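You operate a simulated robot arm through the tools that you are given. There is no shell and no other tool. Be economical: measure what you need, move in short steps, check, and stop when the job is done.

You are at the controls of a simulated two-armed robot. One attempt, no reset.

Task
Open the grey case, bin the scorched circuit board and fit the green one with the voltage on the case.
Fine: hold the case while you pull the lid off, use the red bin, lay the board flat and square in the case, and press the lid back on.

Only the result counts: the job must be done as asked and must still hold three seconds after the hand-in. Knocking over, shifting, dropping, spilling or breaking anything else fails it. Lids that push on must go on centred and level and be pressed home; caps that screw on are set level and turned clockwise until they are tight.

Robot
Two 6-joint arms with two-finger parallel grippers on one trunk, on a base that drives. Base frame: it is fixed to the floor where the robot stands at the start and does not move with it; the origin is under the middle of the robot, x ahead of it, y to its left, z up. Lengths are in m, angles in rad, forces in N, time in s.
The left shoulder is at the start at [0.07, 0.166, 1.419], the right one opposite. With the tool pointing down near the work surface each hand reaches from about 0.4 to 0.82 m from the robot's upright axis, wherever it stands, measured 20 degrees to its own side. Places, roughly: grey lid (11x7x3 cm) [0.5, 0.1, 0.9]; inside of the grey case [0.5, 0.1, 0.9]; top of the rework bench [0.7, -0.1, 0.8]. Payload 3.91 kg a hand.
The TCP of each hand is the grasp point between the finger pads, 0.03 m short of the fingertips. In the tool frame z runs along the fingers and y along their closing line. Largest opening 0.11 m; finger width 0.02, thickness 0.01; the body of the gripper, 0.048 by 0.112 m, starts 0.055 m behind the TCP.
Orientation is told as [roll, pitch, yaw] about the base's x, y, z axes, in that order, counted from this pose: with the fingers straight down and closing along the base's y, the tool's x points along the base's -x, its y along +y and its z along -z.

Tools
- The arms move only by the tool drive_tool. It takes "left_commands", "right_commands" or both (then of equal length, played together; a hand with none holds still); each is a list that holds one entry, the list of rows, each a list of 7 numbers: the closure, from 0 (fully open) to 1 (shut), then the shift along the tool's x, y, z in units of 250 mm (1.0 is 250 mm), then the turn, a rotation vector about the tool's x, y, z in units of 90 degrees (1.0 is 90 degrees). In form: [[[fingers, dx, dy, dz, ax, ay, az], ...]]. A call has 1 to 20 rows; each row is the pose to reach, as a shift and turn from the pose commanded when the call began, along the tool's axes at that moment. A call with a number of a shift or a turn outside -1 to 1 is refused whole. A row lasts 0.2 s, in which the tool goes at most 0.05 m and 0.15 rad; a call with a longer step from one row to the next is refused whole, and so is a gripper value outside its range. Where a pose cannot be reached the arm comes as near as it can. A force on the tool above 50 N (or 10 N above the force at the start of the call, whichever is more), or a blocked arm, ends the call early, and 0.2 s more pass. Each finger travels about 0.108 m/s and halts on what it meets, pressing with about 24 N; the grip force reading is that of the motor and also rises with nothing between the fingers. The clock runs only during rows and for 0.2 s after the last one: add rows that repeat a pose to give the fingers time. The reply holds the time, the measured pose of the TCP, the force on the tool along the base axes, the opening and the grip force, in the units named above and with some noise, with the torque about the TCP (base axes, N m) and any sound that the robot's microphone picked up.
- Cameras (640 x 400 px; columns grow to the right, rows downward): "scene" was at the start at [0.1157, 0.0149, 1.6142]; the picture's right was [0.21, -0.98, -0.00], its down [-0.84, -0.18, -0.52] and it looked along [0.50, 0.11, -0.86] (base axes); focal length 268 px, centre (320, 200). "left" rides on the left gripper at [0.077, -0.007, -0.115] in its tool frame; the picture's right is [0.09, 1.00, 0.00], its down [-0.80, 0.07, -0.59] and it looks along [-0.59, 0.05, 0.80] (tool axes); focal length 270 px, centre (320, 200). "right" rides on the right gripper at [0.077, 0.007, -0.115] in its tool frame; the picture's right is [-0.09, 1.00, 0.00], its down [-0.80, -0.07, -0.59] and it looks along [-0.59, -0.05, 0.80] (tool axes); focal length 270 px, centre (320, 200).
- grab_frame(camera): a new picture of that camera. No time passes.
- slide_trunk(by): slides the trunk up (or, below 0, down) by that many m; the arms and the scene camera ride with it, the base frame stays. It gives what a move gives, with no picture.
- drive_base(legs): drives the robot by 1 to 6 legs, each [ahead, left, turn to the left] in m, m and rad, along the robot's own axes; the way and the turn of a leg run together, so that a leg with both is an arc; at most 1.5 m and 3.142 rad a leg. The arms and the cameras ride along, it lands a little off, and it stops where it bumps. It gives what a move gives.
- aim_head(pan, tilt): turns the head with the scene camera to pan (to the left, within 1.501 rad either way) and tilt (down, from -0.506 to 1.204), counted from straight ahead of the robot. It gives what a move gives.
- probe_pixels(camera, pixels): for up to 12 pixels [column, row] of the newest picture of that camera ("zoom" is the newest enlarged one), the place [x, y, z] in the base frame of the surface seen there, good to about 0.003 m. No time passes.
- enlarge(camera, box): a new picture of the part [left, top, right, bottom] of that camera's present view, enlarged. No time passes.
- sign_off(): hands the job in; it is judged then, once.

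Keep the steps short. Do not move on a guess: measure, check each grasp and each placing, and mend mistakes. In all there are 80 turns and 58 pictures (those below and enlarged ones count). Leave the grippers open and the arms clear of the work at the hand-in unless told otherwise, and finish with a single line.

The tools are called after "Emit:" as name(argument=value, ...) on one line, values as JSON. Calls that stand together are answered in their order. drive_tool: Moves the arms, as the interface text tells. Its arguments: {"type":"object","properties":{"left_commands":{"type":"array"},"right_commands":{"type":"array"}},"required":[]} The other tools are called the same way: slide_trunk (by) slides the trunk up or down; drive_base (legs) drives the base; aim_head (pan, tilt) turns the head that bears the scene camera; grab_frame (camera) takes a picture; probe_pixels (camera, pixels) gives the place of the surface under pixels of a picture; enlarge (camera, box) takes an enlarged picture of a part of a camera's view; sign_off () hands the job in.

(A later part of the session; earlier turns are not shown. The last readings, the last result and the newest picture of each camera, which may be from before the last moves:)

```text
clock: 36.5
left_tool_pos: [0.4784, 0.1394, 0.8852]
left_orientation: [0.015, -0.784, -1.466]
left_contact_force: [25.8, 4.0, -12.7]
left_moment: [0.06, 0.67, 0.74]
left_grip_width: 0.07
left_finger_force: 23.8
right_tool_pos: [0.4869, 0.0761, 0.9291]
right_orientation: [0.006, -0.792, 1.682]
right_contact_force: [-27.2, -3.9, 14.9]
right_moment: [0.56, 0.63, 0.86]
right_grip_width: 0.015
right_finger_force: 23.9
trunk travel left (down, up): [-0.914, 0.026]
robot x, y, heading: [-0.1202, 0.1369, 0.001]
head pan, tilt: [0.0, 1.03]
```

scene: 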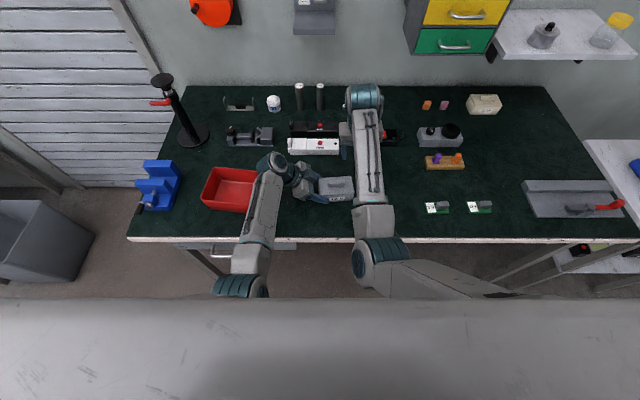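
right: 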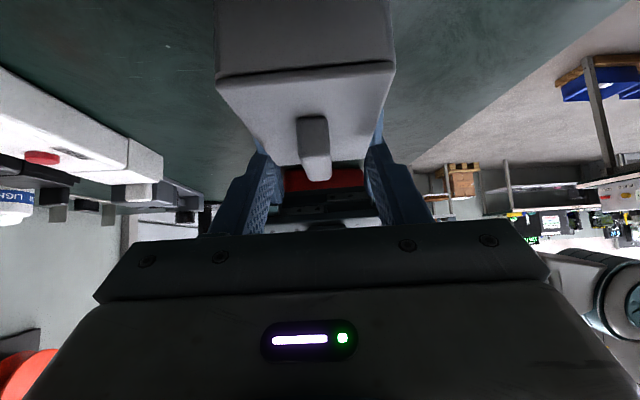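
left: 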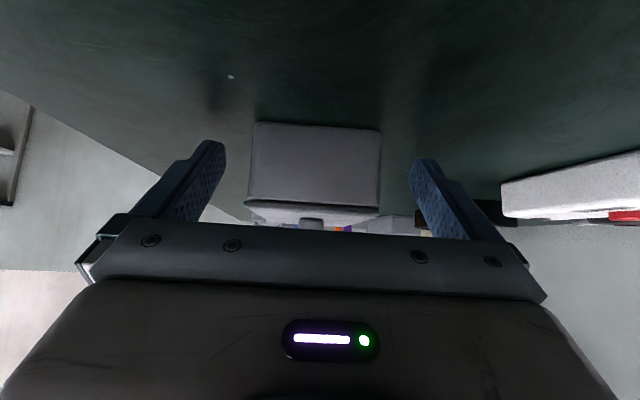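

It gripped the knob (0.015 m), but I repeated the lateral shift and loaded it sideways with 27 N. I'll undo that 4 mm.

Emit:
drive_tool(right_commands=[[[1, 0, 0.016, 0, 0, 0, 0], [1, 0, 0.016, 0, 0, 0, 0]]])

```text
clock: 37.1
left_tool_pos: [0.4767, 0.1372, 0.8854]
left_orientation: [0.009, -0.788, -1.465]
left_contact_force: [2.7, 2.0, 0.7]
left_moment: [0.15, -0.02, 0.07]
left_grip_width: 0.0699
left_finger_force: 24.7
right_tool_pos: [0.4844, 0.0747, 0.9288]
right_orientation: [0.001, -0.788, 1.678]
right_contact_force: [-2.4, -1.7, -0.7]
right_moment: [-0.05, 0.05, 0.12]
right_grip_width: 0.015
right_finger_force: 24.1
trunk travel left (down, up): [-0.914, 0.026]
robot x, y, heading: [-0.124, 0.1366, 0.0]
head pan, tilt: [0.0, 1.03]
heard: snap
```

The forces are low now. I heard a snap, perhaps the lid clip. I'll lift the lid straight up slowly by 6 cm.

Emit:
drive_tool(right_commands=[[[1, -0.014, 0, -0.014, 0, 0, 0], [1, -0.028, 0, -0.028, 0, 0, 0], [1, -0.042, 0, -0.042, 0, 0, 0], [1, -0.057, 0, -0.057, 0, 0, 0], [1, -0.085, 0, -0.085, 0, 0, 0], [1, -0.113, 0, -0.113, 0, 0, 0], [1, -0.141, 0, -0.141, 0, 0, 0], [1, -0.17, 0, -0.17, 0, 0, 0], [1, -0.17, 0, -0.17, 0, 0, 0]]])

Emit:
enlarge(camera="scene", box=[290, 150, 386, 210])

```text
clock: 39.1
left_tool_pos: [0.477, 0.1373, 0.8849]
left_orientation: [0.012, -0.785, -1.465]
left_contact_force: [-1.4, -0.1, -0.5]
left_moment: [-0.12, -0.05, -0.04]
left_grip_width: 0.0697
left_finger_force: 24.0
right_tool_pos: [0.4843, 0.074, 0.9903]
right_orientation: [0.004, -0.79, 1.68]
right_contact_force: [0.0, 0.1, 0.3]
right_moment: [-0.02, -0.01, -0.03]
right_grip_width: 0.0146
right_finger_force: 23.9
trunk travel left (down, up): [-0.914, 0.026]
robot x, y, heading: [-0.1191, 0.14, 0.002]
head pan, tilt: [0.0, 1.03]
```

```text
6.67 times, centred on (338, 180) of scene
```

zoom: 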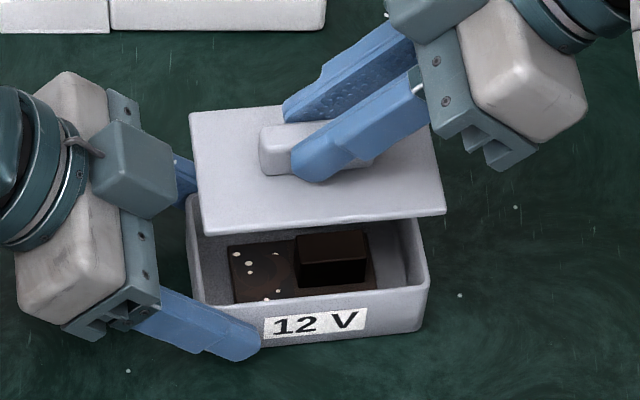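

The lid is off, and the scorched board is inside with its component toward the right. I'll carry the lid 19 cm to the right and lower it to just above the bench.

Emit:
drive_tool(right_commands=[[[1, 0.1, 0, -0.1, 0, 0, 0], [1, 0.2, 0, -0.2, 0, 0, 0], [1, 0.3, 0, -0.3, 0, 0, 0], [1, 0.4, 0, -0.4, 0, 0, 0], [1, 0.47, 0, -0.47, 0, 0, 0], [1, 0.537, 0, -0.537, 0, 0, 0], [1, 0.6, 0, -0.474, 0, 0, 0], [1, 0.67, 0, -0.404, 0, 0, 0], [1, 0.74, 0, -0.334, 0, 0, 0], [1, 0.78, 0, -0.294, 0, 0, 0], [1, 0.78, 0, -0.294, 0, 0, 0]]])

Emit:
enlarge(camera="scene", box=[310, 140, 450, 228])

```text
clock: 41.5
left_tool_pos: [0.4781, 0.1383, 0.8844]
left_orientation: [0.01, -0.784, -1.466]
left_contact_force: [-0.1, -1.3, 0.3]
left_moment: [-0.1, -0.08, 0.0]
left_grip_width: 0.0695
left_finger_force: 23.9
right_tool_pos: [0.5045, -0.1142, 0.9026]
right_orientation: [0.003, -0.792, 1.68]
right_contact_force: [-0.2, -0.2, 0.0]
right_moment: [0.0, 0.0, -0.03]
right_grip_width: 0.015
right_finger_force: 24.3
trunk travel left (down, up): [-0.914, 0.026]
robot x, y, heading: [-0.1217, 0.1389, 0.003]
head pan, tilt: [0.0, 1.03]
```

```text
4.55 times, centred on (380, 184) of scene
```

zoom: 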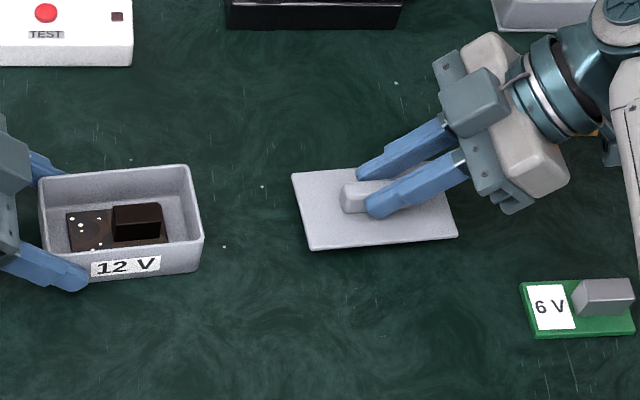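

The spot is clear. I'll lower it in small steps and watch the force.

Emit:
drive_tool(right_commands=[[[1, 0.0057, 0, 0.0057, 0, 0, 0], [1, 0.0113, 0, 0.0113, 0, 0, 0], [1, 0.017, 0, 0.017, 0, 0, 0], [1, 0.0226, 0, 0.0226, 0, 0, 0], [1, 0.0283, 0, 0.0283, 0, 0, 0], [1, 0.0283, 0, 0.0283, 0, 0, 0]]])

Emit:
enlarge(camera="scene", box=[360, 160, 424, 200])

```text
clock: 42.9
left_tool_pos: [0.4775, 0.1378, 0.8839]
left_orientation: [0.011, -0.785, -1.465]
left_contact_force: [0.3, -0.4, 0.3]
left_moment: [-0.02, -0.03, -0.04]
left_grip_width: 0.0697
left_finger_force: 23.6
right_tool_pos: [0.505, -0.1149, 0.8925]
right_orientation: [0.002, -0.791, 1.682]
right_contact_force: [0.0, 0.7, -0.5]
right_moment: [0.01, -0.03, 0.03]
right_grip_width: 0.0147
right_finger_force: 23.8
trunk travel left (down, up): [-0.914, 0.026]
robot x, y, heading: [-0.1225, 0.1339, 0.002]
head pan, tilt: [0.0, 1.03]
```

```text
10.00 times, centred on (392, 180) of scene
```

zoom: 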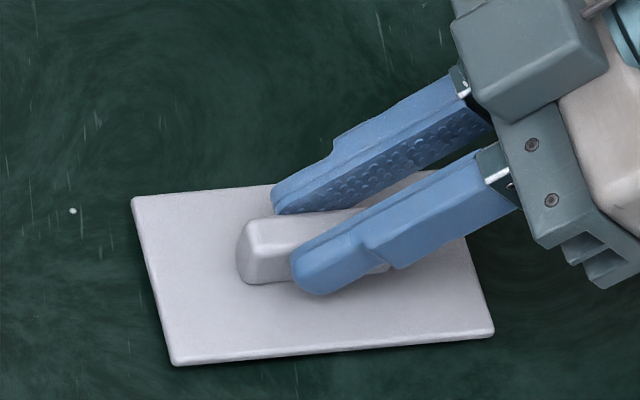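

Emit:
probe_pixels(camera="zoom", pixels=[[145, 205], [180, 355], [480, 330], [250, 300], [60, 300], [250, 420], [262, 225], [460, 250]])

Emit:
drive_tool(right_commands=[[[1, 0.0057, 0, 0.0057, 0, 0, 0], [1, 0.0085, 0, 0.0085, 0, 0, 0], [1, 0.0113, 0, 0.0113, 0, 0, 0]]])

```text
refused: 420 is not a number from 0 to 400
```

```text
clock: 43.7
left_tool_pos: [0.4766, 0.1383, 0.884]
left_orientation: [0.014, -0.785, -1.466]
left_contact_force: [-0.2, -0.2, -0.6]
left_moment: [0.09, 0.02, 0.01]
left_grip_width: 0.0698
left_finger_force: 24.1
right_tool_pos: [0.5056, -0.1141, 0.8921]
right_orientation: [-0.002, -0.791, 1.684]
right_contact_force: [1.1, -1.5, 7.8]
right_moment: [-0.1, 0.01, -0.05]
right_grip_width: 0.0151
right_finger_force: 23.8
trunk travel left (down, up): [-0.914, 0.026]
robot x, y, heading: [-0.1183, 0.1349, 0.004]
head pan, tilt: [0.0, 1.03]
```

The lid rests on the bench (7.8 N contact). I'll open both hands and back off along the fingers, then up.

Emit:
drive_tool(left_commands=[[[0, 0, 0, 0, 0, 0, 0], [0, 0, 0, 0, 0, 0, 0], [0, 0, 0, -0.12, 0, 0, 0], [0, 0, 0, -0.24, 0, 0, 0], [0, 0, 0, -0.36, 0, 0, 0], [0, 0, 0, -0.484, 0, 0, 0], [0, -0.07, 0, -0.555, 0, 0, 0], [0, -0.07, 0, -0.555, 0, 0, 0]]], right_commands=[[[0.5, 0, 0, 0, 0, 0, 0], [0.5, 0, 0, 0, 0, 0, 0], [0.5, 0, 0, -0.06, 0, 0, 0], [0.5, 0, 0, -0.15, 0, 0, 0], [0.5, 0, 0, -0.25, 0, 0, 0], [0.5, 0, 0, -0.36, 0, 0, 0], [0.5, -0.1, 0, -0.46, 0, 0, 0], [0.5, -0.1, 0, -0.46, 0, 0, 0]]])

Emit:
grab_frame(camera="scene")

```text
clock: 45.5
left_tool_pos: [0.4663, 0.2222, 0.9948]
left_orientation: [0.009, -0.787, -1.464]
left_contact_force: [0.0, 0.2, 0.3]
left_moment: [0.01, -0.02, 0.0]
left_grip_width: 0.1101
left_finger_force: 0.0
right_tool_pos: [0.516, -0.178, 0.9882]
right_orientation: [0.003, -0.789, 1.68]
right_contact_force: [-0.1, -0.2, -0.1]
right_moment: [0.01, 0.01, 0.0]
right_grip_width: 0.0545
right_finger_force: 0.1
trunk travel left (down, up): [-0.914, 0.026]
robot x, y, heading: [-0.1259, 0.1385, 0.006]
head pan, tilt: [0.0, 1.03]
```

```text
25 pictures are left
```

scene: 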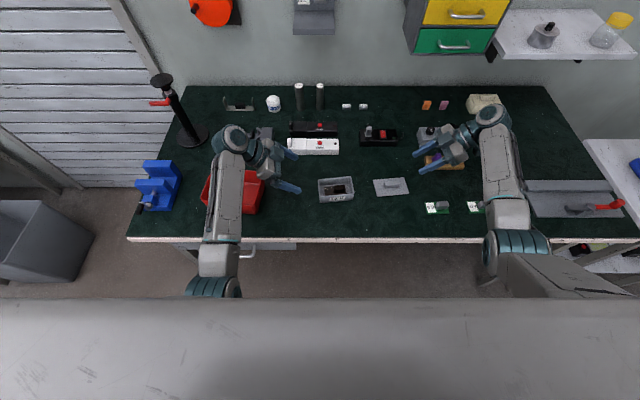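

Both are clear. I'll zoom in to measure the scorched board's component and the case rim, then drive the base right about 0.2 m so the left hand can reach in vertically.

Emit:
enlarge(camera="scene", box=[310, 170, 414, 214])

```text
6.15 times, centred on (362, 192) of scene
```

zoom: 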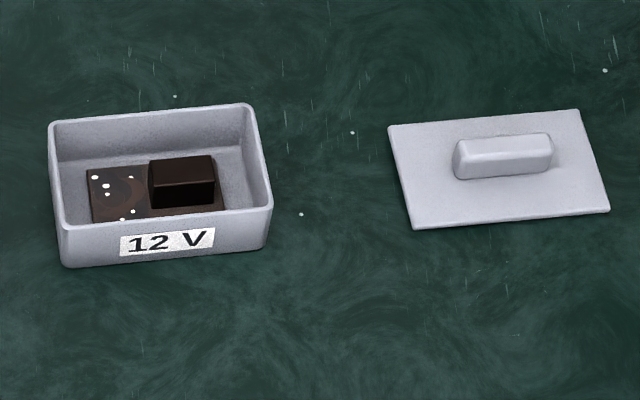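

Emit:
probe_pixels(camera="zoom", pixels=[[153, 164], [210, 159], [213, 180], [154, 183], [182, 171], [90, 172], [95, 218], [51, 124], [248, 106], [270, 208], [64, 227], [120, 190]])

Emit:
drive_base(legs=[[0, -0.21, 0]])

```text
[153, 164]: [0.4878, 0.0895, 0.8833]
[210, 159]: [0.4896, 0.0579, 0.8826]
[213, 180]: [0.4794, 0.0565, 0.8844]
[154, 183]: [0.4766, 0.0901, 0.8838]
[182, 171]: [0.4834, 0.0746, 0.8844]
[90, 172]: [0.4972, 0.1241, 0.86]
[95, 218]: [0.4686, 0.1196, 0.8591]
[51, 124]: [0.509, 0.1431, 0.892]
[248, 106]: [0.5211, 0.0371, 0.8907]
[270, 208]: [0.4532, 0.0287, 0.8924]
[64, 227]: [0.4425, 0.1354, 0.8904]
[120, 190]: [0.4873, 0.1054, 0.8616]
```

```text
clock: 47.1
left_tool_pos: [0.468, 0.0171, 0.9942]
left_orientation: [0.009, -0.788, -1.464]
left_contact_force: [0.2, 0.5, -0.3]
left_moment: [-0.03, 0.0, 0.02]
left_grip_width: 0.1098
left_finger_force: 0.0
right_tool_pos: [0.5174, -0.3818, 0.9908]
right_orientation: [0.003, -0.788, 1.681]
right_contact_force: [-0.2, 0.2, 0.5]
right_moment: [0.0, -0.02, 0.01]
right_grip_width: 0.0547
right_finger_force: 0.1
trunk travel left (down, up): [-0.914, 0.026]
robot x, y, heading: [-0.1216, -0.0702, 0.001]
head pan, tilt: [0.0, 1.03]
```

The component top is at (0.4833, 0.0735, 0.884), the board is at z 0.86 and centred in the case, and the case centre is (0.4815, 0.086). I'll set the left hand vertical and hover over the component with fingers 34 mm apart.

Emit:
drive_tool(left_commands=[[[0.3, 0.034, 0.012, -0.01, 0, 0.0714, 0], [0.69, 0.068, 0.024, -0.02, 0, 0.1429, 0], [0.69, 0.102, 0.036, -0.03, 0, 0.2143, 0], [0.69, 0.137, 0.048, -0.039, 0, 0.2857, 0], [0.69, 0.171, 0.06, -0.049, 0, 0.357, 0], [0.69, 0.205, 0.072, -0.059, 0, 0.4286, 0], [0.69, 0.239, 0.085, -0.069, 0, 0.5, 0], [0.69, 0.239, 0.085, -0.069, 0, 0.5, 0]]])

Emit:
grab_frame(camera="left")

```text
clock: 48.9
left_tool_pos: [0.4838, 0.0718, 0.9629]
left_orientation: [0.007, 0.002, -1.456]
left_contact_force: [0.3, 0.6, -0.2]
left_moment: [-0.01, 0.0, 0.01]
left_grip_width: 0.0342
left_finger_force: 0.1
right_tool_pos: [0.5172, -0.3831, 0.9876]
right_orientation: [0.004, -0.792, 1.684]
right_contact_force: [-0.1, 0.8, -0.3]
right_moment: [-0.01, 0.03, 0.01]
right_grip_width: 0.0549
right_finger_force: 0.0
trunk travel left (down, up): [-0.914, 0.026]
robot x, y, heading: [-0.1228, -0.0747, 0.001]
head pan, tilt: [0.0, 1.03]
```

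```text
23 pictures are left
```

left: 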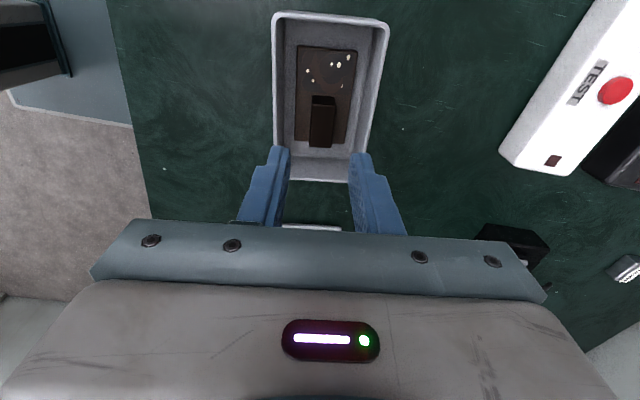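

The component (col 321) is centred between the fingers (mid 320). I'll descend 0.07 m, close and check.

Emit:
drive_tool(left_commands=[[[0.69, 0, 0, 0.1, 0, 0, 0], [0.69, 0, 0, 0.2, 0, 0, 0], [0.69, 0, 0, 0.25, 0, 0, 0], [0.69, 0, 0, 0.28, 0, 0, 0], [1, 0, 0, 0.28, 0, 0, 0], [1, 0, 0, 0.28, 0, 0, 0], [1, 0, 0, 0.28, 0, 0, 0]]])

```text
clock: 50.5
left_tool_pos: [0.4843, 0.071, 0.8931]
left_orientation: [0.007, 0.001, -1.458]
left_contact_force: [0.2, 0.1, 0.8]
left_moment: [-0.02, -0.01, 0.02]
left_grip_width: 0.0171
left_finger_force: 23.8
right_tool_pos: [0.5172, -0.383, 0.9891]
right_orientation: [0.003, -0.792, 1.682]
right_contact_force: [-0.5, 0.8, 0.2]
right_moment: [-0.04, 0.01, 0.04]
right_grip_width: 0.0551
right_finger_force: 0.0
trunk travel left (down, up): [-0.914, 0.026]
robot x, y, heading: [-0.1178, -0.0714, 0.004]
head pan, tilt: [0.0, 1.03]
```

Gripped at 17 mm. I'll lift slowly.

Emit:
drive_tool(left_commands=[[[1, 0, 0, -0.02, 0, 0, 0], [1, 0, 0, -0.05, 0, 0, 0], [1, 0, 0, -0.1, 0, 0, 0], [1, 0, 0, -0.18, 0, 0, 0], [1, 0, 0, -0.26, 0, 0, 0], [1, 0, 0, -0.34, 0, 0, 0], [1, 0, 0, -0.34, 0, 0, 0]]])

Emit:
grab_frame(camera="scene")

```text
clock: 52.1
left_tool_pos: [0.4838, 0.0734, 0.9803]
left_orientation: [0.008, 0.002, -1.458]
left_contact_force: [-0.3, 0.1, -0.4]
left_moment: [0.0, -0.03, -0.02]
left_grip_width: 0.0171
left_finger_force: 23.8
right_tool_pos: [0.5171, -0.383, 0.9889]
right_orientation: [0.005, -0.792, 1.681]
right_contact_force: [0.0, 0.0, -0.5]
right_moment: [0.02, -0.01, 0.03]
right_grip_width: 0.0549
right_finger_force: 0.1
trunk travel left (down, up): [-0.914, 0.026]
robot x, y, heading: [-0.1246, -0.0742, 0.003]
head pan, tilt: [0.0, 1.03]
```

```text
22 pictures are left
```

scene: 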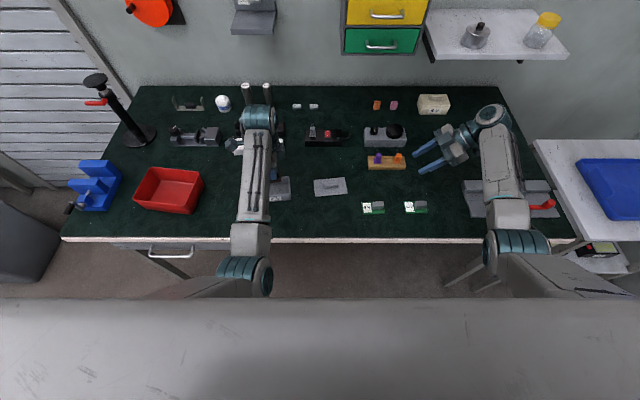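

The case is hidden by the arm, but the grip width holds at 17 mm. I'll measure the bin.

Emit:
probe_pixels(camera="scene", pixels=[[147, 168], [202, 171], [191, 213], [134, 206], [170, 190], [160, 175], [185, 200]])

Emit:
grab_frame(camera="left")

```text
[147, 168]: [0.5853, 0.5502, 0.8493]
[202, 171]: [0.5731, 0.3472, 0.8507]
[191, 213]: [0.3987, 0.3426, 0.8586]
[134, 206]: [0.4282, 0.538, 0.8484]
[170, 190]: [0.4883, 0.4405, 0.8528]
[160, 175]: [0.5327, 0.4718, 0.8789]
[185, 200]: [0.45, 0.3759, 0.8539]
```

```text
21 pictures are left
```

left: 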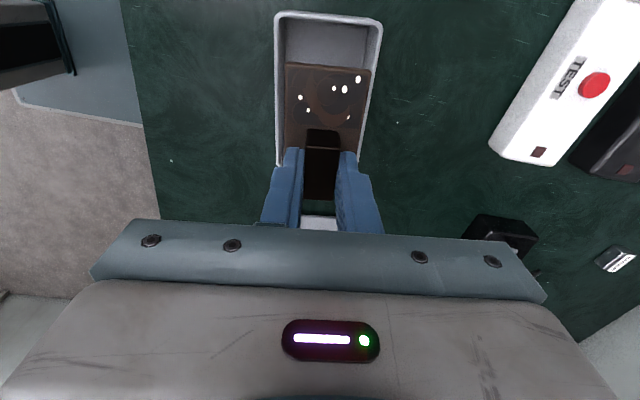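

The board is in the grip. I'll carry it toward the bin, centred at about (0.488, 0.44).

Emit:
drive_tool(left_commands=[[[1, 0.1, 0.011, -0.02, 0, 0, 0], [1, 0.25, 0.028, -0.05, 0, 0, 0], [1, 0.4, 0.045, -0.05, 0, 0, 0], [1, 0.55, 0.062, -0.05, 0, 0, 0], [1, 0.7, 0.079, -0.05, 0, 0, 0], [1, 0.85, 0.096, -0.05, 0, 0, 0], [1, 0.974, 0.11, -0.05, 0, 0, 0], [1, 0.974, 0.11, -0.05, 0, 0, 0]]])

Emit:
drive_tool(left_commands=[[[1, 0.15, 0.017, 0, 0, 0, 0], [1, 0.3, 0.033, 0, 0, 0, 0], [1, 0.445, 0.05, 0, 0, 0, 0], [1, 0.445, 0.05, 0, 0, 0, 0]]])

Emit:
grab_frame(camera="scene")

```text
clock: 53.9
left_tool_pos: [0.4828, 0.3153, 0.9926]
left_orientation: [0.006, -0.001, -1.46]
left_contact_force: [0.3, 0.2, -1.4]
left_moment: [-0.03, 0.01, -0.01]
left_grip_width: 0.0172
left_finger_force: 24.1
right_tool_pos: [0.5171, -0.3833, 0.989]
right_orientation: [0.003, -0.792, 1.681]
right_contact_force: [0.0, -0.7, 0.0]
right_moment: [0.0, -0.03, -0.01]
right_grip_width: 0.0549
right_finger_force: 0.0
trunk travel left (down, up): [-0.914, 0.026]
robot x, y, heading: [-0.1184, -0.0767, 0.009]
head pan, tilt: [0.0, 1.03]
```

```text
clock: 54.9
left_tool_pos: [0.4817, 0.4296, 0.9904]
left_orientation: [0.009, 0.001, -1.457]
left_contact_force: [-0.3, -1.0, 0.5]
left_moment: [0.04, 0.03, 0.0]
left_grip_width: 0.0169
left_finger_force: 24.2
right_tool_pos: [0.5183, -0.3836, 0.9886]
right_orientation: [0.004, -0.79, 1.68]
right_contact_force: [0.2, -0.1, 0.4]
right_moment: [0.01, 0.01, -0.02]
right_grip_width: 0.055
right_finger_force: 0.0
trunk travel left (down, up): [-0.914, 0.026]
robot x, y, heading: [-0.1241, -0.0731, 0.001]
head pan, tilt: [0.0, 1.03]
```

```text
20 pictures are left
```

scene: 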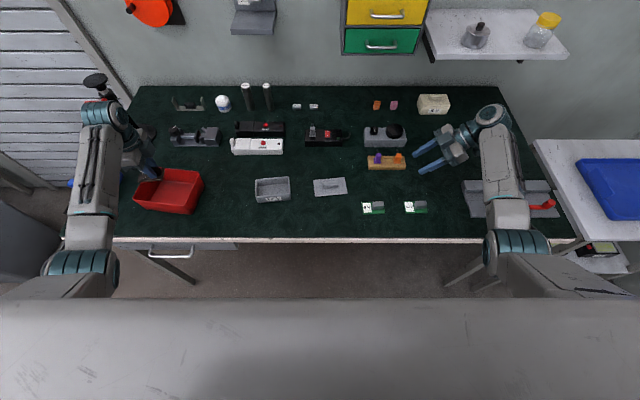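

The hand is above the bin. The point below it falls at about (174,192), inside the bin. I'll lower, release and rise.

Emit:
drive_tool(left_commands=[[[1, 0, 0, 0.1, 0, 0, 0], [1, 0, 0, 0.2, 0, 0, 0], [1, 0, 0, 0.28, 0, 0, 0], [1, 0, 0, 0.35, 0, 0, 0], [1, 0, 0, 0.35, 0, 0, 0], [0.6, 0, 0, 0.35, 0, 0, 0], [0.6, 0, 0, 0.35, 0, 0, 0], [0.6, 0, 0, 0.35, 0, 0, 0], [0.6, 0, 0, 0.25, 0, 0, 0], [0.6, 0, 0, 0.1, 0, 0, 0], [0.6, 0, 0, 0, 0, 0, 0], [0.6, 0, 0, 0, 0, 0, 0]]])

Emit:
enlarge(camera="scene", box=[120, 140, 232, 220])

```text
clock: 57.5
left_tool_pos: [0.4823, 0.4276, 0.9925]
left_orientation: [0.006, -0.001, -1.457]
left_contact_force: [0.9, 0.1, -0.4]
left_moment: [0.01, 0.02, 0.01]
left_grip_width: 0.0439
left_finger_force: 0.1
right_tool_pos: [0.5171, -0.384, 0.988]
right_orientation: [0.003, -0.792, 1.682]
right_contact_force: [0.6, 0.2, 0.1]
right_moment: [0.02, -0.05, 0.01]
right_grip_width: 0.055
right_finger_force: 0.1
trunk travel left (down, up): [-0.914, 0.026]
robot x, y, heading: [-0.12, -0.0692, 0.004]
head pan, tilt: [0.0, 1.03]
```

```text
5.00 times, centred on (176, 180) of scene
```

zoom: 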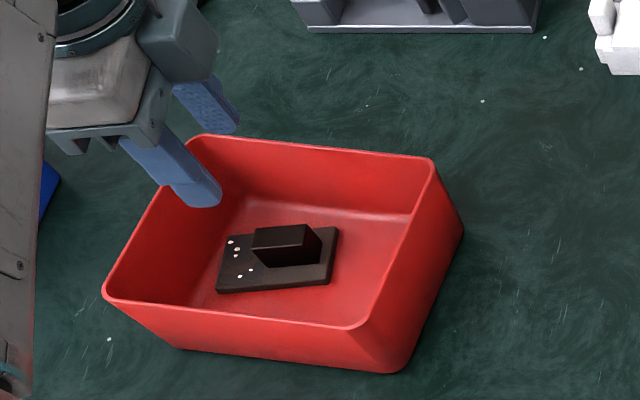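

The scorched board lies in the red bin. Now I'll measure the 12 V board for the right hand.

Emit:
enlarge(camera="scene", box=[390, 190, 454, 230])

```text
10.00 times, centred on (422, 210) of scene
```

zoom: 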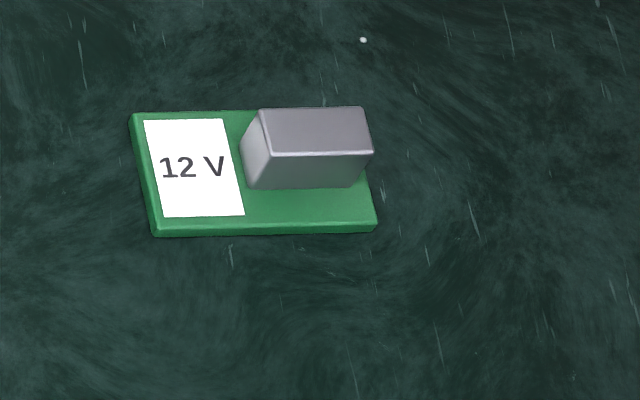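

Emit:
probe_pixels(camera="zoom", pixels=[[133, 117], [155, 228], [375, 222], [252, 114], [264, 113], [360, 111], [370, 150], [274, 150], [316, 131], [200, 130], [200, 205], [320, 205]])

```text
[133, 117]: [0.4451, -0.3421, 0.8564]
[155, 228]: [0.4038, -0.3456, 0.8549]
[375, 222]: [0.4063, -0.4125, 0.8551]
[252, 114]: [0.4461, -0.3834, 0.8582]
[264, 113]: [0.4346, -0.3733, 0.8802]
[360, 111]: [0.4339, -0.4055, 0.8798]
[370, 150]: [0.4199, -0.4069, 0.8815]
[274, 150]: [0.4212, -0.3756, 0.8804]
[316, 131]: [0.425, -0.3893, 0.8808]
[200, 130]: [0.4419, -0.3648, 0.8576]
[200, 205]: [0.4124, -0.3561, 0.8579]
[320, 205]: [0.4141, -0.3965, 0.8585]
```

The component centre is (0.4274, -0.3905), its top is z 0.881 and its yaw is about 0. I'll set the right hand vertical above it.

Emit:
drive_tool(right_commands=[[[0.5, 0.012, 0.051, 0.015, 0.0036, 0.0714, 0.0086], [0.68, 0.024, 0.103, 0.029, 0.0071, 0.1429, 0.0172], [0.68, 0.036, 0.154, 0.044, 0.0107, 0.2143, 0.0258], [0.68, 0.048, 0.206, 0.059, 0.0143, 0.2857, 0.0345], [0.68, 0.06, 0.257, 0.074, 0.0179, 0.357, 0.043], [0.68, 0.072, 0.309, 0.088, 0.0214, 0.4286, 0.0517], [0.68, 0.084, 0.36, 0.103, 0.025, 0.5, 0.0603], [0.68, 0.084, 0.36, 0.103, 0.025, 0.5, 0.0603]]])

Emit:
grab_frame(camera="right")

```text
clock: 59.3
left_tool_pos: [0.4836, 0.4284, 0.9919]
left_orientation: [0.008, 0.0, -1.457]
left_contact_force: [-0.5, 0.2, 0.0]
left_moment: [0.02, -0.03, 0.01]
left_grip_width: 0.0438
left_finger_force: 0.1
right_tool_pos: [0.4257, -0.3908, 0.9557]
right_orientation: [0.002, -0.001, 1.583]
right_contact_force: [-0.3, 0.7, 0.0]
right_moment: [0.02, -0.03, -0.01]
right_grip_width: 0.035
right_finger_force: 0.0
trunk travel left (down, up): [-0.914, 0.026]
robot x, y, heading: [-0.1197, -0.0729, 0.004]
head pan, tilt: [0.0, 1.03]
```

```text
17 pictures are left
```

right: 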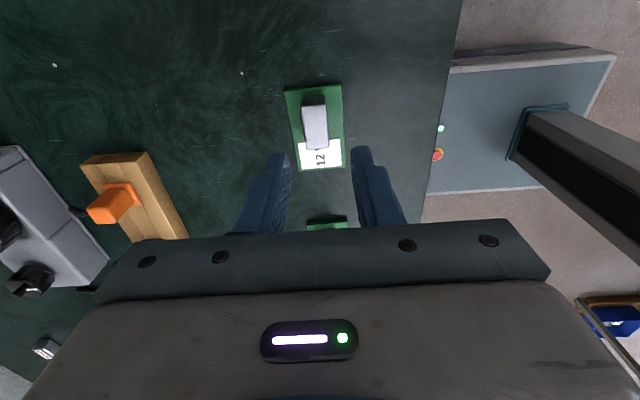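

Emit:
probe_pixels(camera="right", pixels=[[304, 99], [325, 98], [303, 108], [326, 107], [307, 146], [328, 145], [286, 95], [343, 88], [299, 168], [346, 162]])

```text
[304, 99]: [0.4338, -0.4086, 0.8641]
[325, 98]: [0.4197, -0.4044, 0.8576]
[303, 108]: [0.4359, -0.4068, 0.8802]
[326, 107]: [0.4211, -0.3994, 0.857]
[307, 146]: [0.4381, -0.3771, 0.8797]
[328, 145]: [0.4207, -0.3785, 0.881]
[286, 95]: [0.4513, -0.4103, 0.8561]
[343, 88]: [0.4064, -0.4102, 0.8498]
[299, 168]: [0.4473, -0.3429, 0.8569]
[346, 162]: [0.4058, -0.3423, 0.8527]
```

The component centre is x≈0.429, so I'll shift 3 mm and descend 64 mm, then grip.

Emit:
drive_tool(right_commands=[[[0.68, 0, -0.012, 0.08, 0, 0, 0], [0.68, 0, -0.012, 0.16, 0, 0, 0], [0.68, 0, -0.012, 0.22, 0, 0, 0], [0.68, 0, -0.012, 0.25, 0, 0, 0], [0.68, 0, -0.012, 0.25, 0, 0, 0], [1, 0, -0.012, 0.25, 0, 0, 0], [1, 0, -0.012, 0.25, 0, 0, 0], [1, 0, -0.012, 0.25, 0, 0, 0]]])

```text
clock: 61.1
left_tool_pos: [0.4837, 0.4282, 0.992]
left_orientation: [0.008, 0.001, -1.458]
left_contact_force: [0.1, 0.9, 0.0]
left_moment: [0.04, -0.02, -0.03]
left_grip_width: 0.0438
left_finger_force: 0.0
right_tool_pos: [0.4287, -0.389, 0.893]
right_orientation: [0.001, -0.005, 1.583]
right_contact_force: [0.6, 0.2, -0.4]
right_moment: [0.02, 0.02, 0.02]
right_grip_width: 0.0171
right_finger_force: 23.6
trunk travel left (down, up): [-0.914, 0.026]
robot x, y, heading: [-0.1222, -0.0683, 0.002]
head pan, tilt: [0.0, 1.03]
```

Gripped at 17.1 mm. I'll lift the board and bring the left hand inward so it stays clear when the base drives left.

Emit:
drive_tool(left_commands=[[[0.6, -0.14, 0, 0, 0, 0, 0], [0.6, -0.28, 0, 0, 0, 0, 0], [0.6, -0.42, 0, 0, 0, 0, 0], [0.6, -0.56, 0, 0, 0, 0, 0], [0.6, -0.7, 0, 0, 0, 0, 0], [0.6, -0.84, 0, 0, 0, 0, 0], [0.6, -0.97, 0, 0, 0, 0, 0], [0.6, -0.97, 0, 0, 0, 0, 0]]], right_commands=[[[1, 0, 0, -0.02, 0, 0, 0], [1, 0, 0, -0.06, 0, 0, 0], [1, 0, 0, -0.12, 0, 0, 0], [1, 0, 0, -0.18, 0, 0, 0], [1, 0, 0, -0.24, 0, 0, 0], [1, 0, 0, -0.3, 0, 0, 0], [1, 0, 0, -0.34, 0, 0, 0], [1, 0, 0, -0.34, 0, 0, 0]]])

Emit:
drive_base(legs=[[0, 0.325, 0]])

Emit:
grab_frame(camera="scene")

```text
clock: 62.9
left_tool_pos: [0.5123, 0.1868, 0.992]
left_orientation: [0.007, 0.0, -1.457]
left_contact_force: [0.2, -0.5, -0.2]
left_moment: [-0.01, 0.0, 0.0]
left_grip_width: 0.0439
left_finger_force: 0.1
right_tool_pos: [0.4297, -0.3897, 0.9786]
right_orientation: [0.002, -0.003, 1.583]
right_contact_force: [-0.3, 1.0, -0.5]
right_moment: [-0.02, 0.03, -0.03]
right_grip_width: 0.0169
right_finger_force: 23.8
trunk travel left (down, up): [-0.914, 0.026]
robot x, y, heading: [-0.1213, -0.0701, 0.006]
head pan, tilt: [0.0, 1.03]
```

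```text
clock: 65.1
left_tool_pos: [0.5111, 0.5152, 0.9921]
left_orientation: [0.006, 0.002, -1.458]
left_contact_force: [-0.4, 0.0, 1.0]
left_moment: [0.01, -0.03, -0.01]
left_grip_width: 0.0437
left_finger_force: 0.0
right_tool_pos: [0.4281, -0.0635, 0.9789]
right_orientation: [0.004, -0.007, 1.586]
right_contact_force: [0.3, 0.1, -0.2]
right_moment: [-0.03, 0.0, 0.0]
right_grip_width: 0.0173
right_finger_force: 23.9
trunk travel left (down, up): [-0.914, 0.026]
robot x, y, heading: [-0.1201, 0.2577, 0.005]
head pan, tilt: [0.0, 1.03]
```

```text
16 pictures are left
```

scene: 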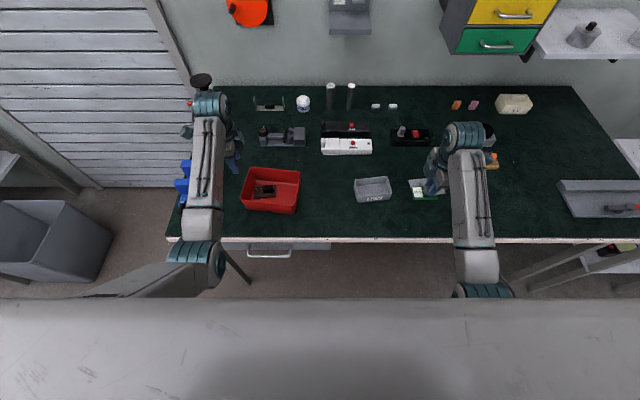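

The board is held. I'll re-measure the case before placing.

Emit:
enlarge(camera="scene", box=[345, 165, 417, 210])

```text
8.89 times, centred on (381, 188) of scene
```

zoom: 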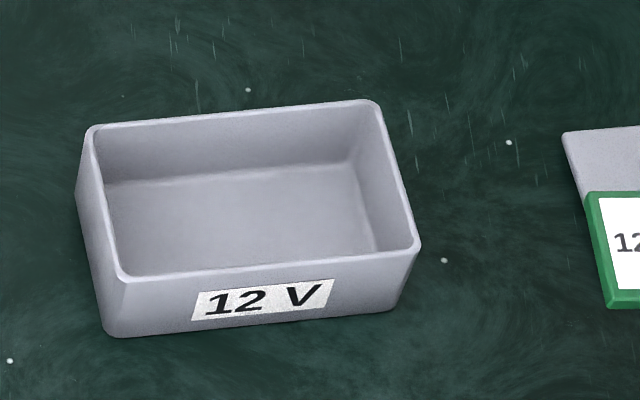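

Emit:
probe_pixels(camera="zoom", pixels=[[91, 130], [374, 104], [416, 244], [123, 278], [230, 116], [270, 262], [104, 200], [394, 170], [240, 210], [350, 168], [112, 186], [590, 200]])

```text
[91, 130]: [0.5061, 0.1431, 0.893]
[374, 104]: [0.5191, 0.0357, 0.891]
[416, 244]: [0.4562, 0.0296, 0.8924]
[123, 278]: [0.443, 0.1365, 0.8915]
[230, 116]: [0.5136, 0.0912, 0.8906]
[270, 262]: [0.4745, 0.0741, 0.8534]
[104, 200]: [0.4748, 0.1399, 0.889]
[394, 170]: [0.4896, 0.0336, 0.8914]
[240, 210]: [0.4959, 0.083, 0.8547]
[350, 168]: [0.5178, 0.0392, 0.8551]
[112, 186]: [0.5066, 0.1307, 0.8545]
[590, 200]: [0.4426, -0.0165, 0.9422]
```

The case centre is (0.481, 0.0862), yaw about 0.118, floor z 0.8545. I'll move the board over the case and match the yaw.

Emit:
drive_tool(right_commands=[[[1, -0.1, -0.045, 0, 0, 0, -0.013], [1, -0.22, -0.09, 0, 0, 0, -0.026], [1, -0.33, -0.14, 0, 0, 0, -0.039], [1, -0.44, -0.19, 0, 0, 0, -0.052], [1, -0.548, -0.234, 0, 0, 0, -0.0656], [1, -0.548, -0.234, 0, 0, 0, -0.0656]]])

Emit:
grab_frame(camera="right")

Emit:
enlarge(camera="scene", box=[345, 150, 425, 200])

```text
clock: 66.5
left_tool_pos: [0.5114, 0.5166, 0.9921]
left_orientation: [0.007, -0.002, -1.457]
left_contact_force: [-0.1, -0.4, 0.1]
left_moment: [0.01, 0.0, 0.01]
left_grip_width: 0.0439
left_finger_force: 0.1
right_tool_pos: [0.4821, 0.0755, 0.9802]
right_orientation: [0.001, -0.005, 1.689]
right_contact_force: [0.4, 0.5, -0.5]
right_moment: [-0.02, 0.01, 0.02]
right_grip_width: 0.0171
right_finger_force: 24.4
trunk travel left (down, up): [-0.914, 0.026]
robot x, y, heading: [-0.1192, 0.2601, 0.008]
head pan, tilt: [0.0, 1.03]
```

```text
14 pictures are left
```

right: 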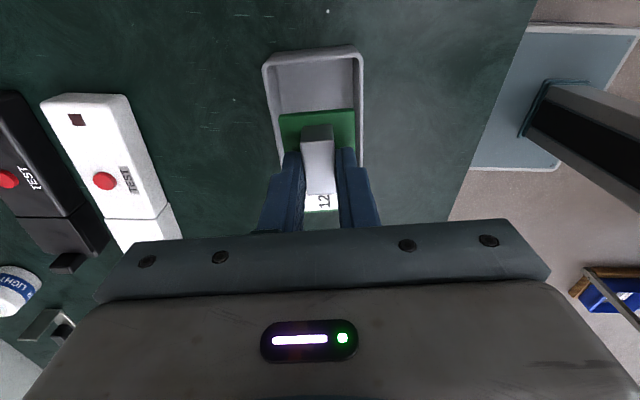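

```text
8.00 times, centred on (385, 175) of scene
```

zoom: 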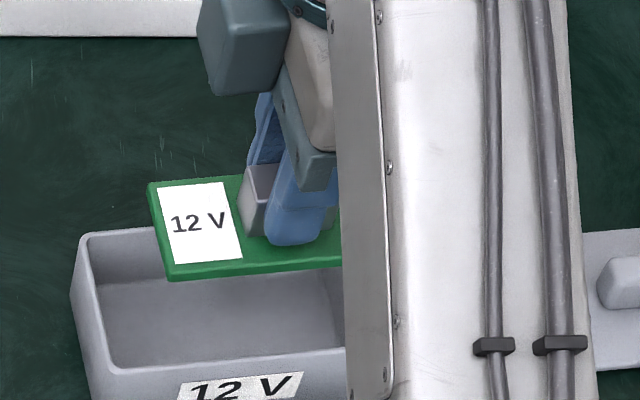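

Emit:
probe_pixels(camera="zoom", pixels=[[154, 187], [172, 268], [320, 258], [230, 178], [160, 210], [245, 263]])

Emit:
probe_pixels(camera="right", pixels=[[282, 119], [353, 112], [317, 114], [267, 66], [360, 58], [303, 145], [333, 140], [365, 120], [274, 120]])

```text
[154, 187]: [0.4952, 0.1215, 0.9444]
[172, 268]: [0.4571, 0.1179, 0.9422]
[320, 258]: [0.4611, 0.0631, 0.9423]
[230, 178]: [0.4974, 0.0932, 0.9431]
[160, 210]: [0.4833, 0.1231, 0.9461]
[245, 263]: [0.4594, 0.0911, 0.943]
```

```text
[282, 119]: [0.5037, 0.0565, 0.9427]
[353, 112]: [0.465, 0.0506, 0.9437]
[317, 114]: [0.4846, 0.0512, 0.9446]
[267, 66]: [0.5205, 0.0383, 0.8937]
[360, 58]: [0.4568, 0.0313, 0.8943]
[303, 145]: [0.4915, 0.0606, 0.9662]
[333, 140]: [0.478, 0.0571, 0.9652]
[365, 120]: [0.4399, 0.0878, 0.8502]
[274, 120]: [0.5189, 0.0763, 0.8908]
```

The board centre is (0.480, 0.086) against the case at (0.481, 0.0862), and the yaw matches. I'll lower it, the last part slowly.

Emit:
drive_tool(right_commands=[[[1, 0, 0, 0.06, 0, 0, 0], [1, 0, 0, 0.14, 0, 0, 0], [1, 0, 0, 0.2, 0, 0, 0], [1, 0, 0, 0.26, 0, 0, 0], [1, 0, 0, 0.3, 0, 0, 0], [1, 0, 0, 0.318, 0, 0, 0], [1, 0, 0, 0.326, 0, 0, 0], [1, 0, 0, 0.332, 0, 0, 0], [1, 0, 0, 0.332, 0, 0, 0]]])

```text
clock: 68.5
left_tool_pos: [0.5109, 0.5175, 0.9926]
left_orientation: [0.009, 0.0, -1.457]
left_contact_force: [0.3, -0.4, 0.6]
left_moment: [0.01, 0.01, 0.02]
left_grip_width: 0.0439
left_finger_force: 0.0
right_tool_pos: [0.4848, 0.0775, 0.8978]
right_orientation: [0.0, -0.005, 1.688]
right_contact_force: [-0.5, 0.3, 9.9]
right_moment: [0.07, -0.01, -0.02]
right_grip_width: 0.0173
right_finger_force: 24.5
trunk travel left (down, up): [-0.914, 0.026]
robot x, y, heading: [-0.1215, 0.2567, 0.006]
head pan, tilt: [0.0, 1.03]
```

There is 9.9 N of contact at the expected height. I'll release, rise, and move aside to look.

Emit:
drive_tool(right_commands=[[[0.7, 0, 0, 0, 0, 0, 0], [0.7, 0, 0, 0, 0, 0, 0], [0.7, 0, 0, 0, 0, 0, 0], [0.7, 0, 0, -0.08, 0, 0, 0], [0.7, 0, 0, -0.2, 0, 0, 0], [0.7, 0, 0, -0.34, 0, 0, 0], [0.7, 0.2, 0, -0.34, 0, 0, 0], [0.7, 0.4, 0, -0.34, 0, 0, 0], [0.7, 0.6, 0, -0.34, 0, 0, 0], [0.7, 0.8, 0, -0.34, 0, 0, 0], [0.7, 0.8, 0, -0.34, 0, 0, 0]]])

Emit:
enlarge(camera="scene", box=[345, 160, 441, 220])

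```text
clock: 70.9
left_tool_pos: [0.5104, 0.5169, 0.9926]
left_orientation: [0.007, -0.002, -1.457]
left_contact_force: [0.2, -0.4, -1.0]
left_moment: [0.0, 0.0, 0.01]
left_grip_width: 0.044
left_finger_force: 0.0
right_tool_pos: [0.506, -0.1225, 0.9776]
right_orientation: [0.0, -0.005, 1.687]
right_contact_force: [-0.2, 0.3, 0.5]
right_moment: [0.02, 0.02, 0.02]
right_grip_width: 0.0329
right_finger_force: 0.1
trunk travel left (down, up): [-0.914, 0.026]
robot x, y, heading: [-0.1224, 0.258, 0.008]
head pan, tilt: [0.0, 1.03]
```

```text
6.67 times, centred on (393, 190) of scene
```

zoom: 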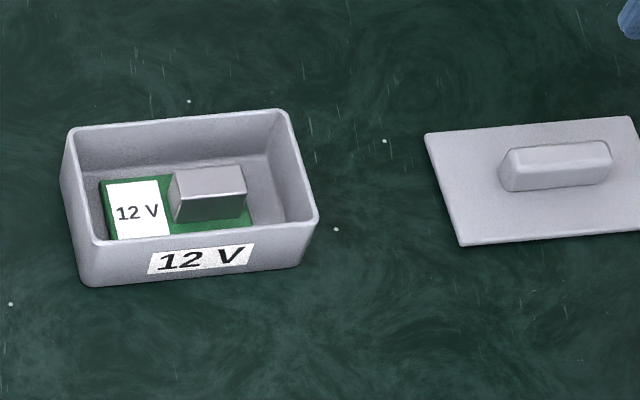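

The board sits in the case. I'll check that it's flat, and measure the lid and its knob.

Emit:
probe_pixels(camera="zoom", pixels=[[105, 185], [112, 232], [162, 232], [160, 183], [245, 215], [181, 180], [240, 172], [430, 138], [464, 242], [518, 155], [605, 148], [560, 152]])

Emit:
probe_pixels(camera="zoom", pixels=[[73, 134], [280, 112], [314, 214], [97, 242], [628, 120], [505, 170], [612, 162], [513, 188], [560, 170]])

Emit:
grab_frame(camera="right")

```text
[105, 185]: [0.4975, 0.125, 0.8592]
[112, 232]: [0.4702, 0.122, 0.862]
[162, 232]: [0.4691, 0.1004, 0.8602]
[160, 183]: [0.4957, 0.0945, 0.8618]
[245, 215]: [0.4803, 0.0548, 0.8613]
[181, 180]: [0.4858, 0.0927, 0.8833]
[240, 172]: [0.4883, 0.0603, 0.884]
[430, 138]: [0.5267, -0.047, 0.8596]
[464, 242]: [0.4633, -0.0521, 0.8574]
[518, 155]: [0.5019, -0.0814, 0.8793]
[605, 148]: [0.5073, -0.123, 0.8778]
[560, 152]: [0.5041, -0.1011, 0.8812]
```

```text
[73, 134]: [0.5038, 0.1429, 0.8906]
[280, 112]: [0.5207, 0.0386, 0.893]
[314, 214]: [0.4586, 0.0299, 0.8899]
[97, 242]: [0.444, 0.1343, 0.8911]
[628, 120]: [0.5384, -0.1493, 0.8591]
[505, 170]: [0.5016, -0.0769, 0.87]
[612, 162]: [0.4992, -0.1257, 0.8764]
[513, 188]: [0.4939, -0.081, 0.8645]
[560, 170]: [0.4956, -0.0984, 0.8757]
```

```text
11 pictures are left
```

right: 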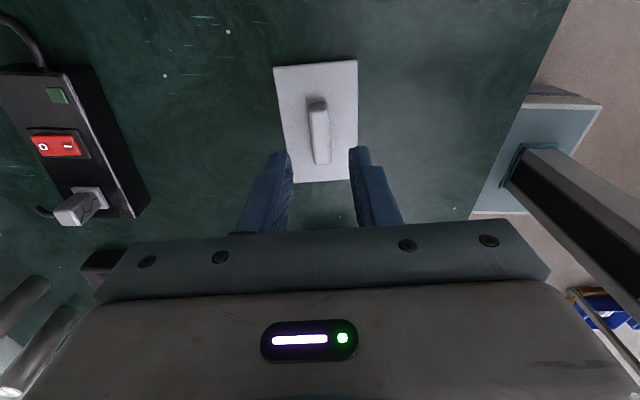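

Emit:
probe_pixels(camera="right", pixels=[[311, 106], [326, 104], [316, 158], [329, 156], [312, 130], [328, 130], [276, 68], [356, 63], [356, 178], [290, 180]])

```text
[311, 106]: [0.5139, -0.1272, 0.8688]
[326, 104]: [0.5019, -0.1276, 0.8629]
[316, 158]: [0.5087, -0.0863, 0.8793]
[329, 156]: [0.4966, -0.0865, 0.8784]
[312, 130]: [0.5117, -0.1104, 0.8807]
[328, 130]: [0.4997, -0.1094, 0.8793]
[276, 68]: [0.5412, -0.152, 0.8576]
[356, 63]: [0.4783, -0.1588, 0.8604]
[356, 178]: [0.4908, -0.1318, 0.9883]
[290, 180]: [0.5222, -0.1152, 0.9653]
```

The lid centre is (0.5025, -0.1025), yaw about 0.135, and the knob is in line with the finger midline (320 px). I'll descend on the knob vertically and grip.

Emit:
drive_tool(right_commands=[[[0.7, -0.04, 0.003, 0.06, 0, 0, -0.012], [0.7, -0.081, 0.003, 0.14, 0, 0, -0.012], [0.7, -0.081, 0.003, 0.22, 0, 0, -0.012], [0.7, -0.081, 0.003, 0.29, 0, 0, -0.012], [0.7, -0.081, 0.003, 0.335, 0, 0, -0.012], [0.7, -0.081, 0.003, 0.335, 0, 0, -0.012], [1, -0.081, 0.003, 0.335, 0, 0, -0.012], [1, -0.081, 0.003, 0.335, 0, 0, -0.012], [1, -0.081, 0.003, 0.335, 0, 0, -0.012]]])

```text
clock: 72.9
left_tool_pos: [0.5115, 0.5158, 0.9912]
left_orientation: [0.007, 0.001, -1.457]
left_contact_force: [0.3, -0.2, 0.8]
left_moment: [0.02, 0.03, -0.03]
left_grip_width: 0.0438
left_finger_force: 0.1
right_tool_pos: [0.5065, -0.1023, 0.8942]
right_orientation: [0.003, -0.006, 1.705]
right_contact_force: [0.7, -0.6, 0.2]
right_moment: [-0.02, -0.01, 0.03]
right_grip_width: 0.0149
right_finger_force: 23.9
trunk travel left (down, up): [-0.914, 0.026]
robot x, y, heading: [-0.1199, 0.2571, 0.007]
head pan, tilt: [0.0, 1.03]
```

I'll lift the lid and carry it over the case.

Emit:
drive_tool(right_commands=[[[1, 0, 0, -0.08, 0, 0, 0], [1, 0, 0, -0.16, 0, 0, 0], [1, 0, 0, -0.24, 0, 0, 0], [1, 0, 0, -0.32, 0, 0, 0], [1, -0.15, -0.003, -0.32, 0, 0, 0], [1, -0.3, -0.006, -0.32, 0, 0, 0], [1, -0.45, -0.009, -0.32, 0, 0, 0], [1, -0.6, -0.012, -0.32, 0, 0, 0], [1, -0.7, -0.015, -0.32, 0, 0, 0], [1, -0.76, -0.016, -0.32, 0, 0, 0], [1, -0.76, -0.016, -0.3, 0, 0, 0], [1, -0.76, -0.016, -0.24, 0, 0, 0], [1, -0.76, -0.016, -0.24, 0, 0, 0]]])

Emit:
enlarge(camera="scene", box=[345, 160, 417, 205])

Emit:
grab_frame(camera="right")

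```text
clock: 75.7
left_tool_pos: [0.5118, 0.5169, 0.9916]
left_orientation: [0.006, 0.0, -1.458]
left_contact_force: [0.1, 0.4, 0.6]
left_moment: [-0.03, 0.01, -0.02]
left_grip_width: 0.044
left_finger_force: 0.0
right_tool_pos: [0.4828, 0.0863, 0.9558]
right_orientation: [0.001, -0.003, 1.705]
right_contact_force: [0.7, 0.4, -0.4]
right_moment: [-0.02, 0.02, 0.0]
right_grip_width: 0.0148
right_finger_force: 24.1
trunk travel left (down, up): [-0.914, 0.026]
robot x, y, heading: [-0.1219, 0.2565, 0.005]
head pan, tilt: [0.0, 1.03]
```

```text
8.89 times, centred on (381, 182) of scene
```

zoom: 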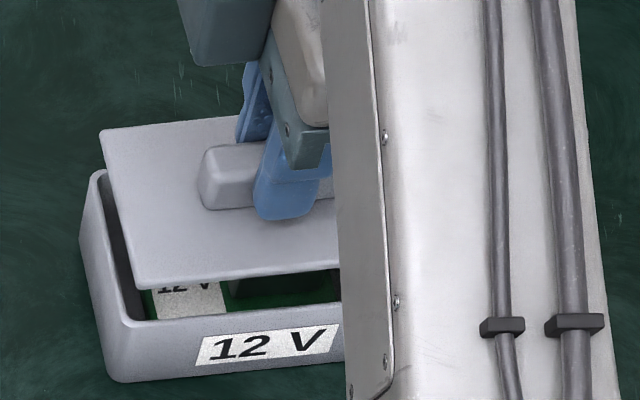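

```text
9 pictures are left
```

right: 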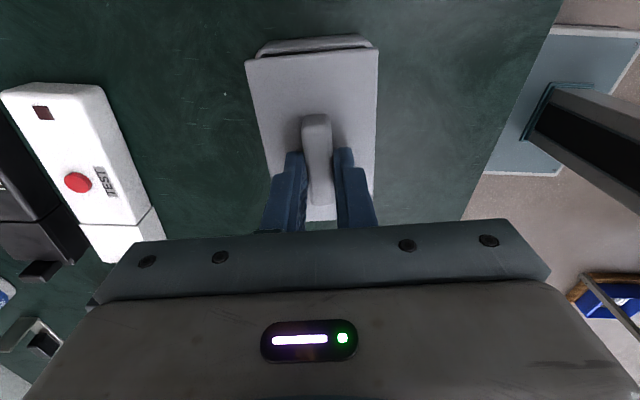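

Emit:
probe_pixels(camera="zoom", pixels=[[107, 137], [141, 280], [124, 205], [330, 268], [125, 320], [93, 180], [106, 250], [300, 302]])

Emit:
probe_pixels(camera="right", pixels=[[250, 64], [374, 52], [310, 58], [266, 46], [362, 38], [310, 42]])

```text
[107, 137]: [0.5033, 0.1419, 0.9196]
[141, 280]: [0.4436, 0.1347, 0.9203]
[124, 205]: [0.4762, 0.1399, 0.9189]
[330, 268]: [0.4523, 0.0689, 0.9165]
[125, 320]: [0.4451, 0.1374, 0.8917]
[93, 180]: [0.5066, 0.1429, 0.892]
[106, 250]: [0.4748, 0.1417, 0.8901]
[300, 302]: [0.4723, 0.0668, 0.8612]
```

```text
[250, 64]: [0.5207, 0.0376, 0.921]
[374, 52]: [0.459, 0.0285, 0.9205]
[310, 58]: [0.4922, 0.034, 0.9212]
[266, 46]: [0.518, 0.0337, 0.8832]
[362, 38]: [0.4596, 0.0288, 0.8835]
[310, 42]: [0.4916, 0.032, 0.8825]
```

The lid and case corners agree within about 1 mm (centres (0.4817, 0.0857) and (0.4823, 0.0857), both yaws about 0.15). I'll lower and press in small steps.

Emit:
drive_tool(right_commands=[[[1, 0, 0, 0.03, 0, 0, 0], [1, 0, 0, 0.05, 0, 0, 0], [1, 0, 0, 0.062, 0, 0, 0], [1, 0, 0, 0.07, 0, 0, 0], [1, 0, 0, 0.078, 0, 0, 0], [1, 0, 0, 0.086, 0, 0, 0], [1, 0, 0, 0.092, 0, 0, 0], [1, 0, 0, 0.096, 0, 0, 0]]])

```text
clock: 77.5
left_tool_pos: [0.5105, 0.5147, 0.9927]
left_orientation: [0.006, 0.0, -1.456]
left_contact_force: [-0.5, 0.0, -0.1]
left_moment: [-0.02, -0.01, -0.01]
left_grip_width: 0.044
left_finger_force: 0.1
right_tool_pos: [0.4827, 0.0873, 0.9318]
right_orientation: [0.001, -0.004, 1.706]
right_contact_force: [-0.2, 0.3, 0.5]
right_moment: [-0.03, -0.02, -0.01]
right_grip_width: 0.0151
right_finger_force: 23.6
trunk travel left (down, up): [-0.914, 0.026]
robot x, y, heading: [-0.1233, 0.2593, 0.005]
head pan, tilt: [0.0, 1.03]
```

No contact yet. I'll continue down in about 1 mm steps.

Emit:
drive_tool(right_commands=[[[1, 0, 0, 0.004, 0, 0, 0], [1, 0, 0, 0.008, 0, 0, 0], [1, 0, 0, 0.012, 0, 0, 0], [1, 0, 0, 0.016, 0, 0, 0], [1, 0, 0, 0.02, 0, 0, 0]]])

Emit:
enlarge(camera="scene", box=[345, 165, 409, 205])

```text
clock: 78.7
left_tool_pos: [0.5098, 0.5168, 0.9938]
left_orientation: [0.01, -0.002, -1.458]
left_contact_force: [0.5, 0.0, 0.5]
left_moment: [-0.03, -0.03, 0.02]
left_grip_width: 0.0441
left_finger_force: 0.1
right_tool_pos: [0.4823, 0.0871, 0.9319]
right_orientation: [-0.005, -0.004, 1.704]
right_contact_force: [6.0, 0.1, 26.2]
right_moment: [0.0, -0.13, 0.0]
right_grip_width: 0.0156
right_finger_force: 23.5
trunk travel left (down, up): [-0.914, 0.026]
robot x, y, heading: [-0.1258, 0.2563, 0.002]
head pan, tilt: [0.0, 1.03]
heard: snap
```

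```text
10.00 times, centred on (377, 185) of scene
```

zoom: 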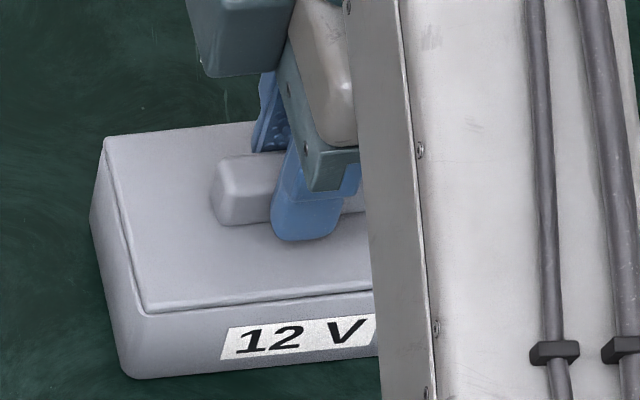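

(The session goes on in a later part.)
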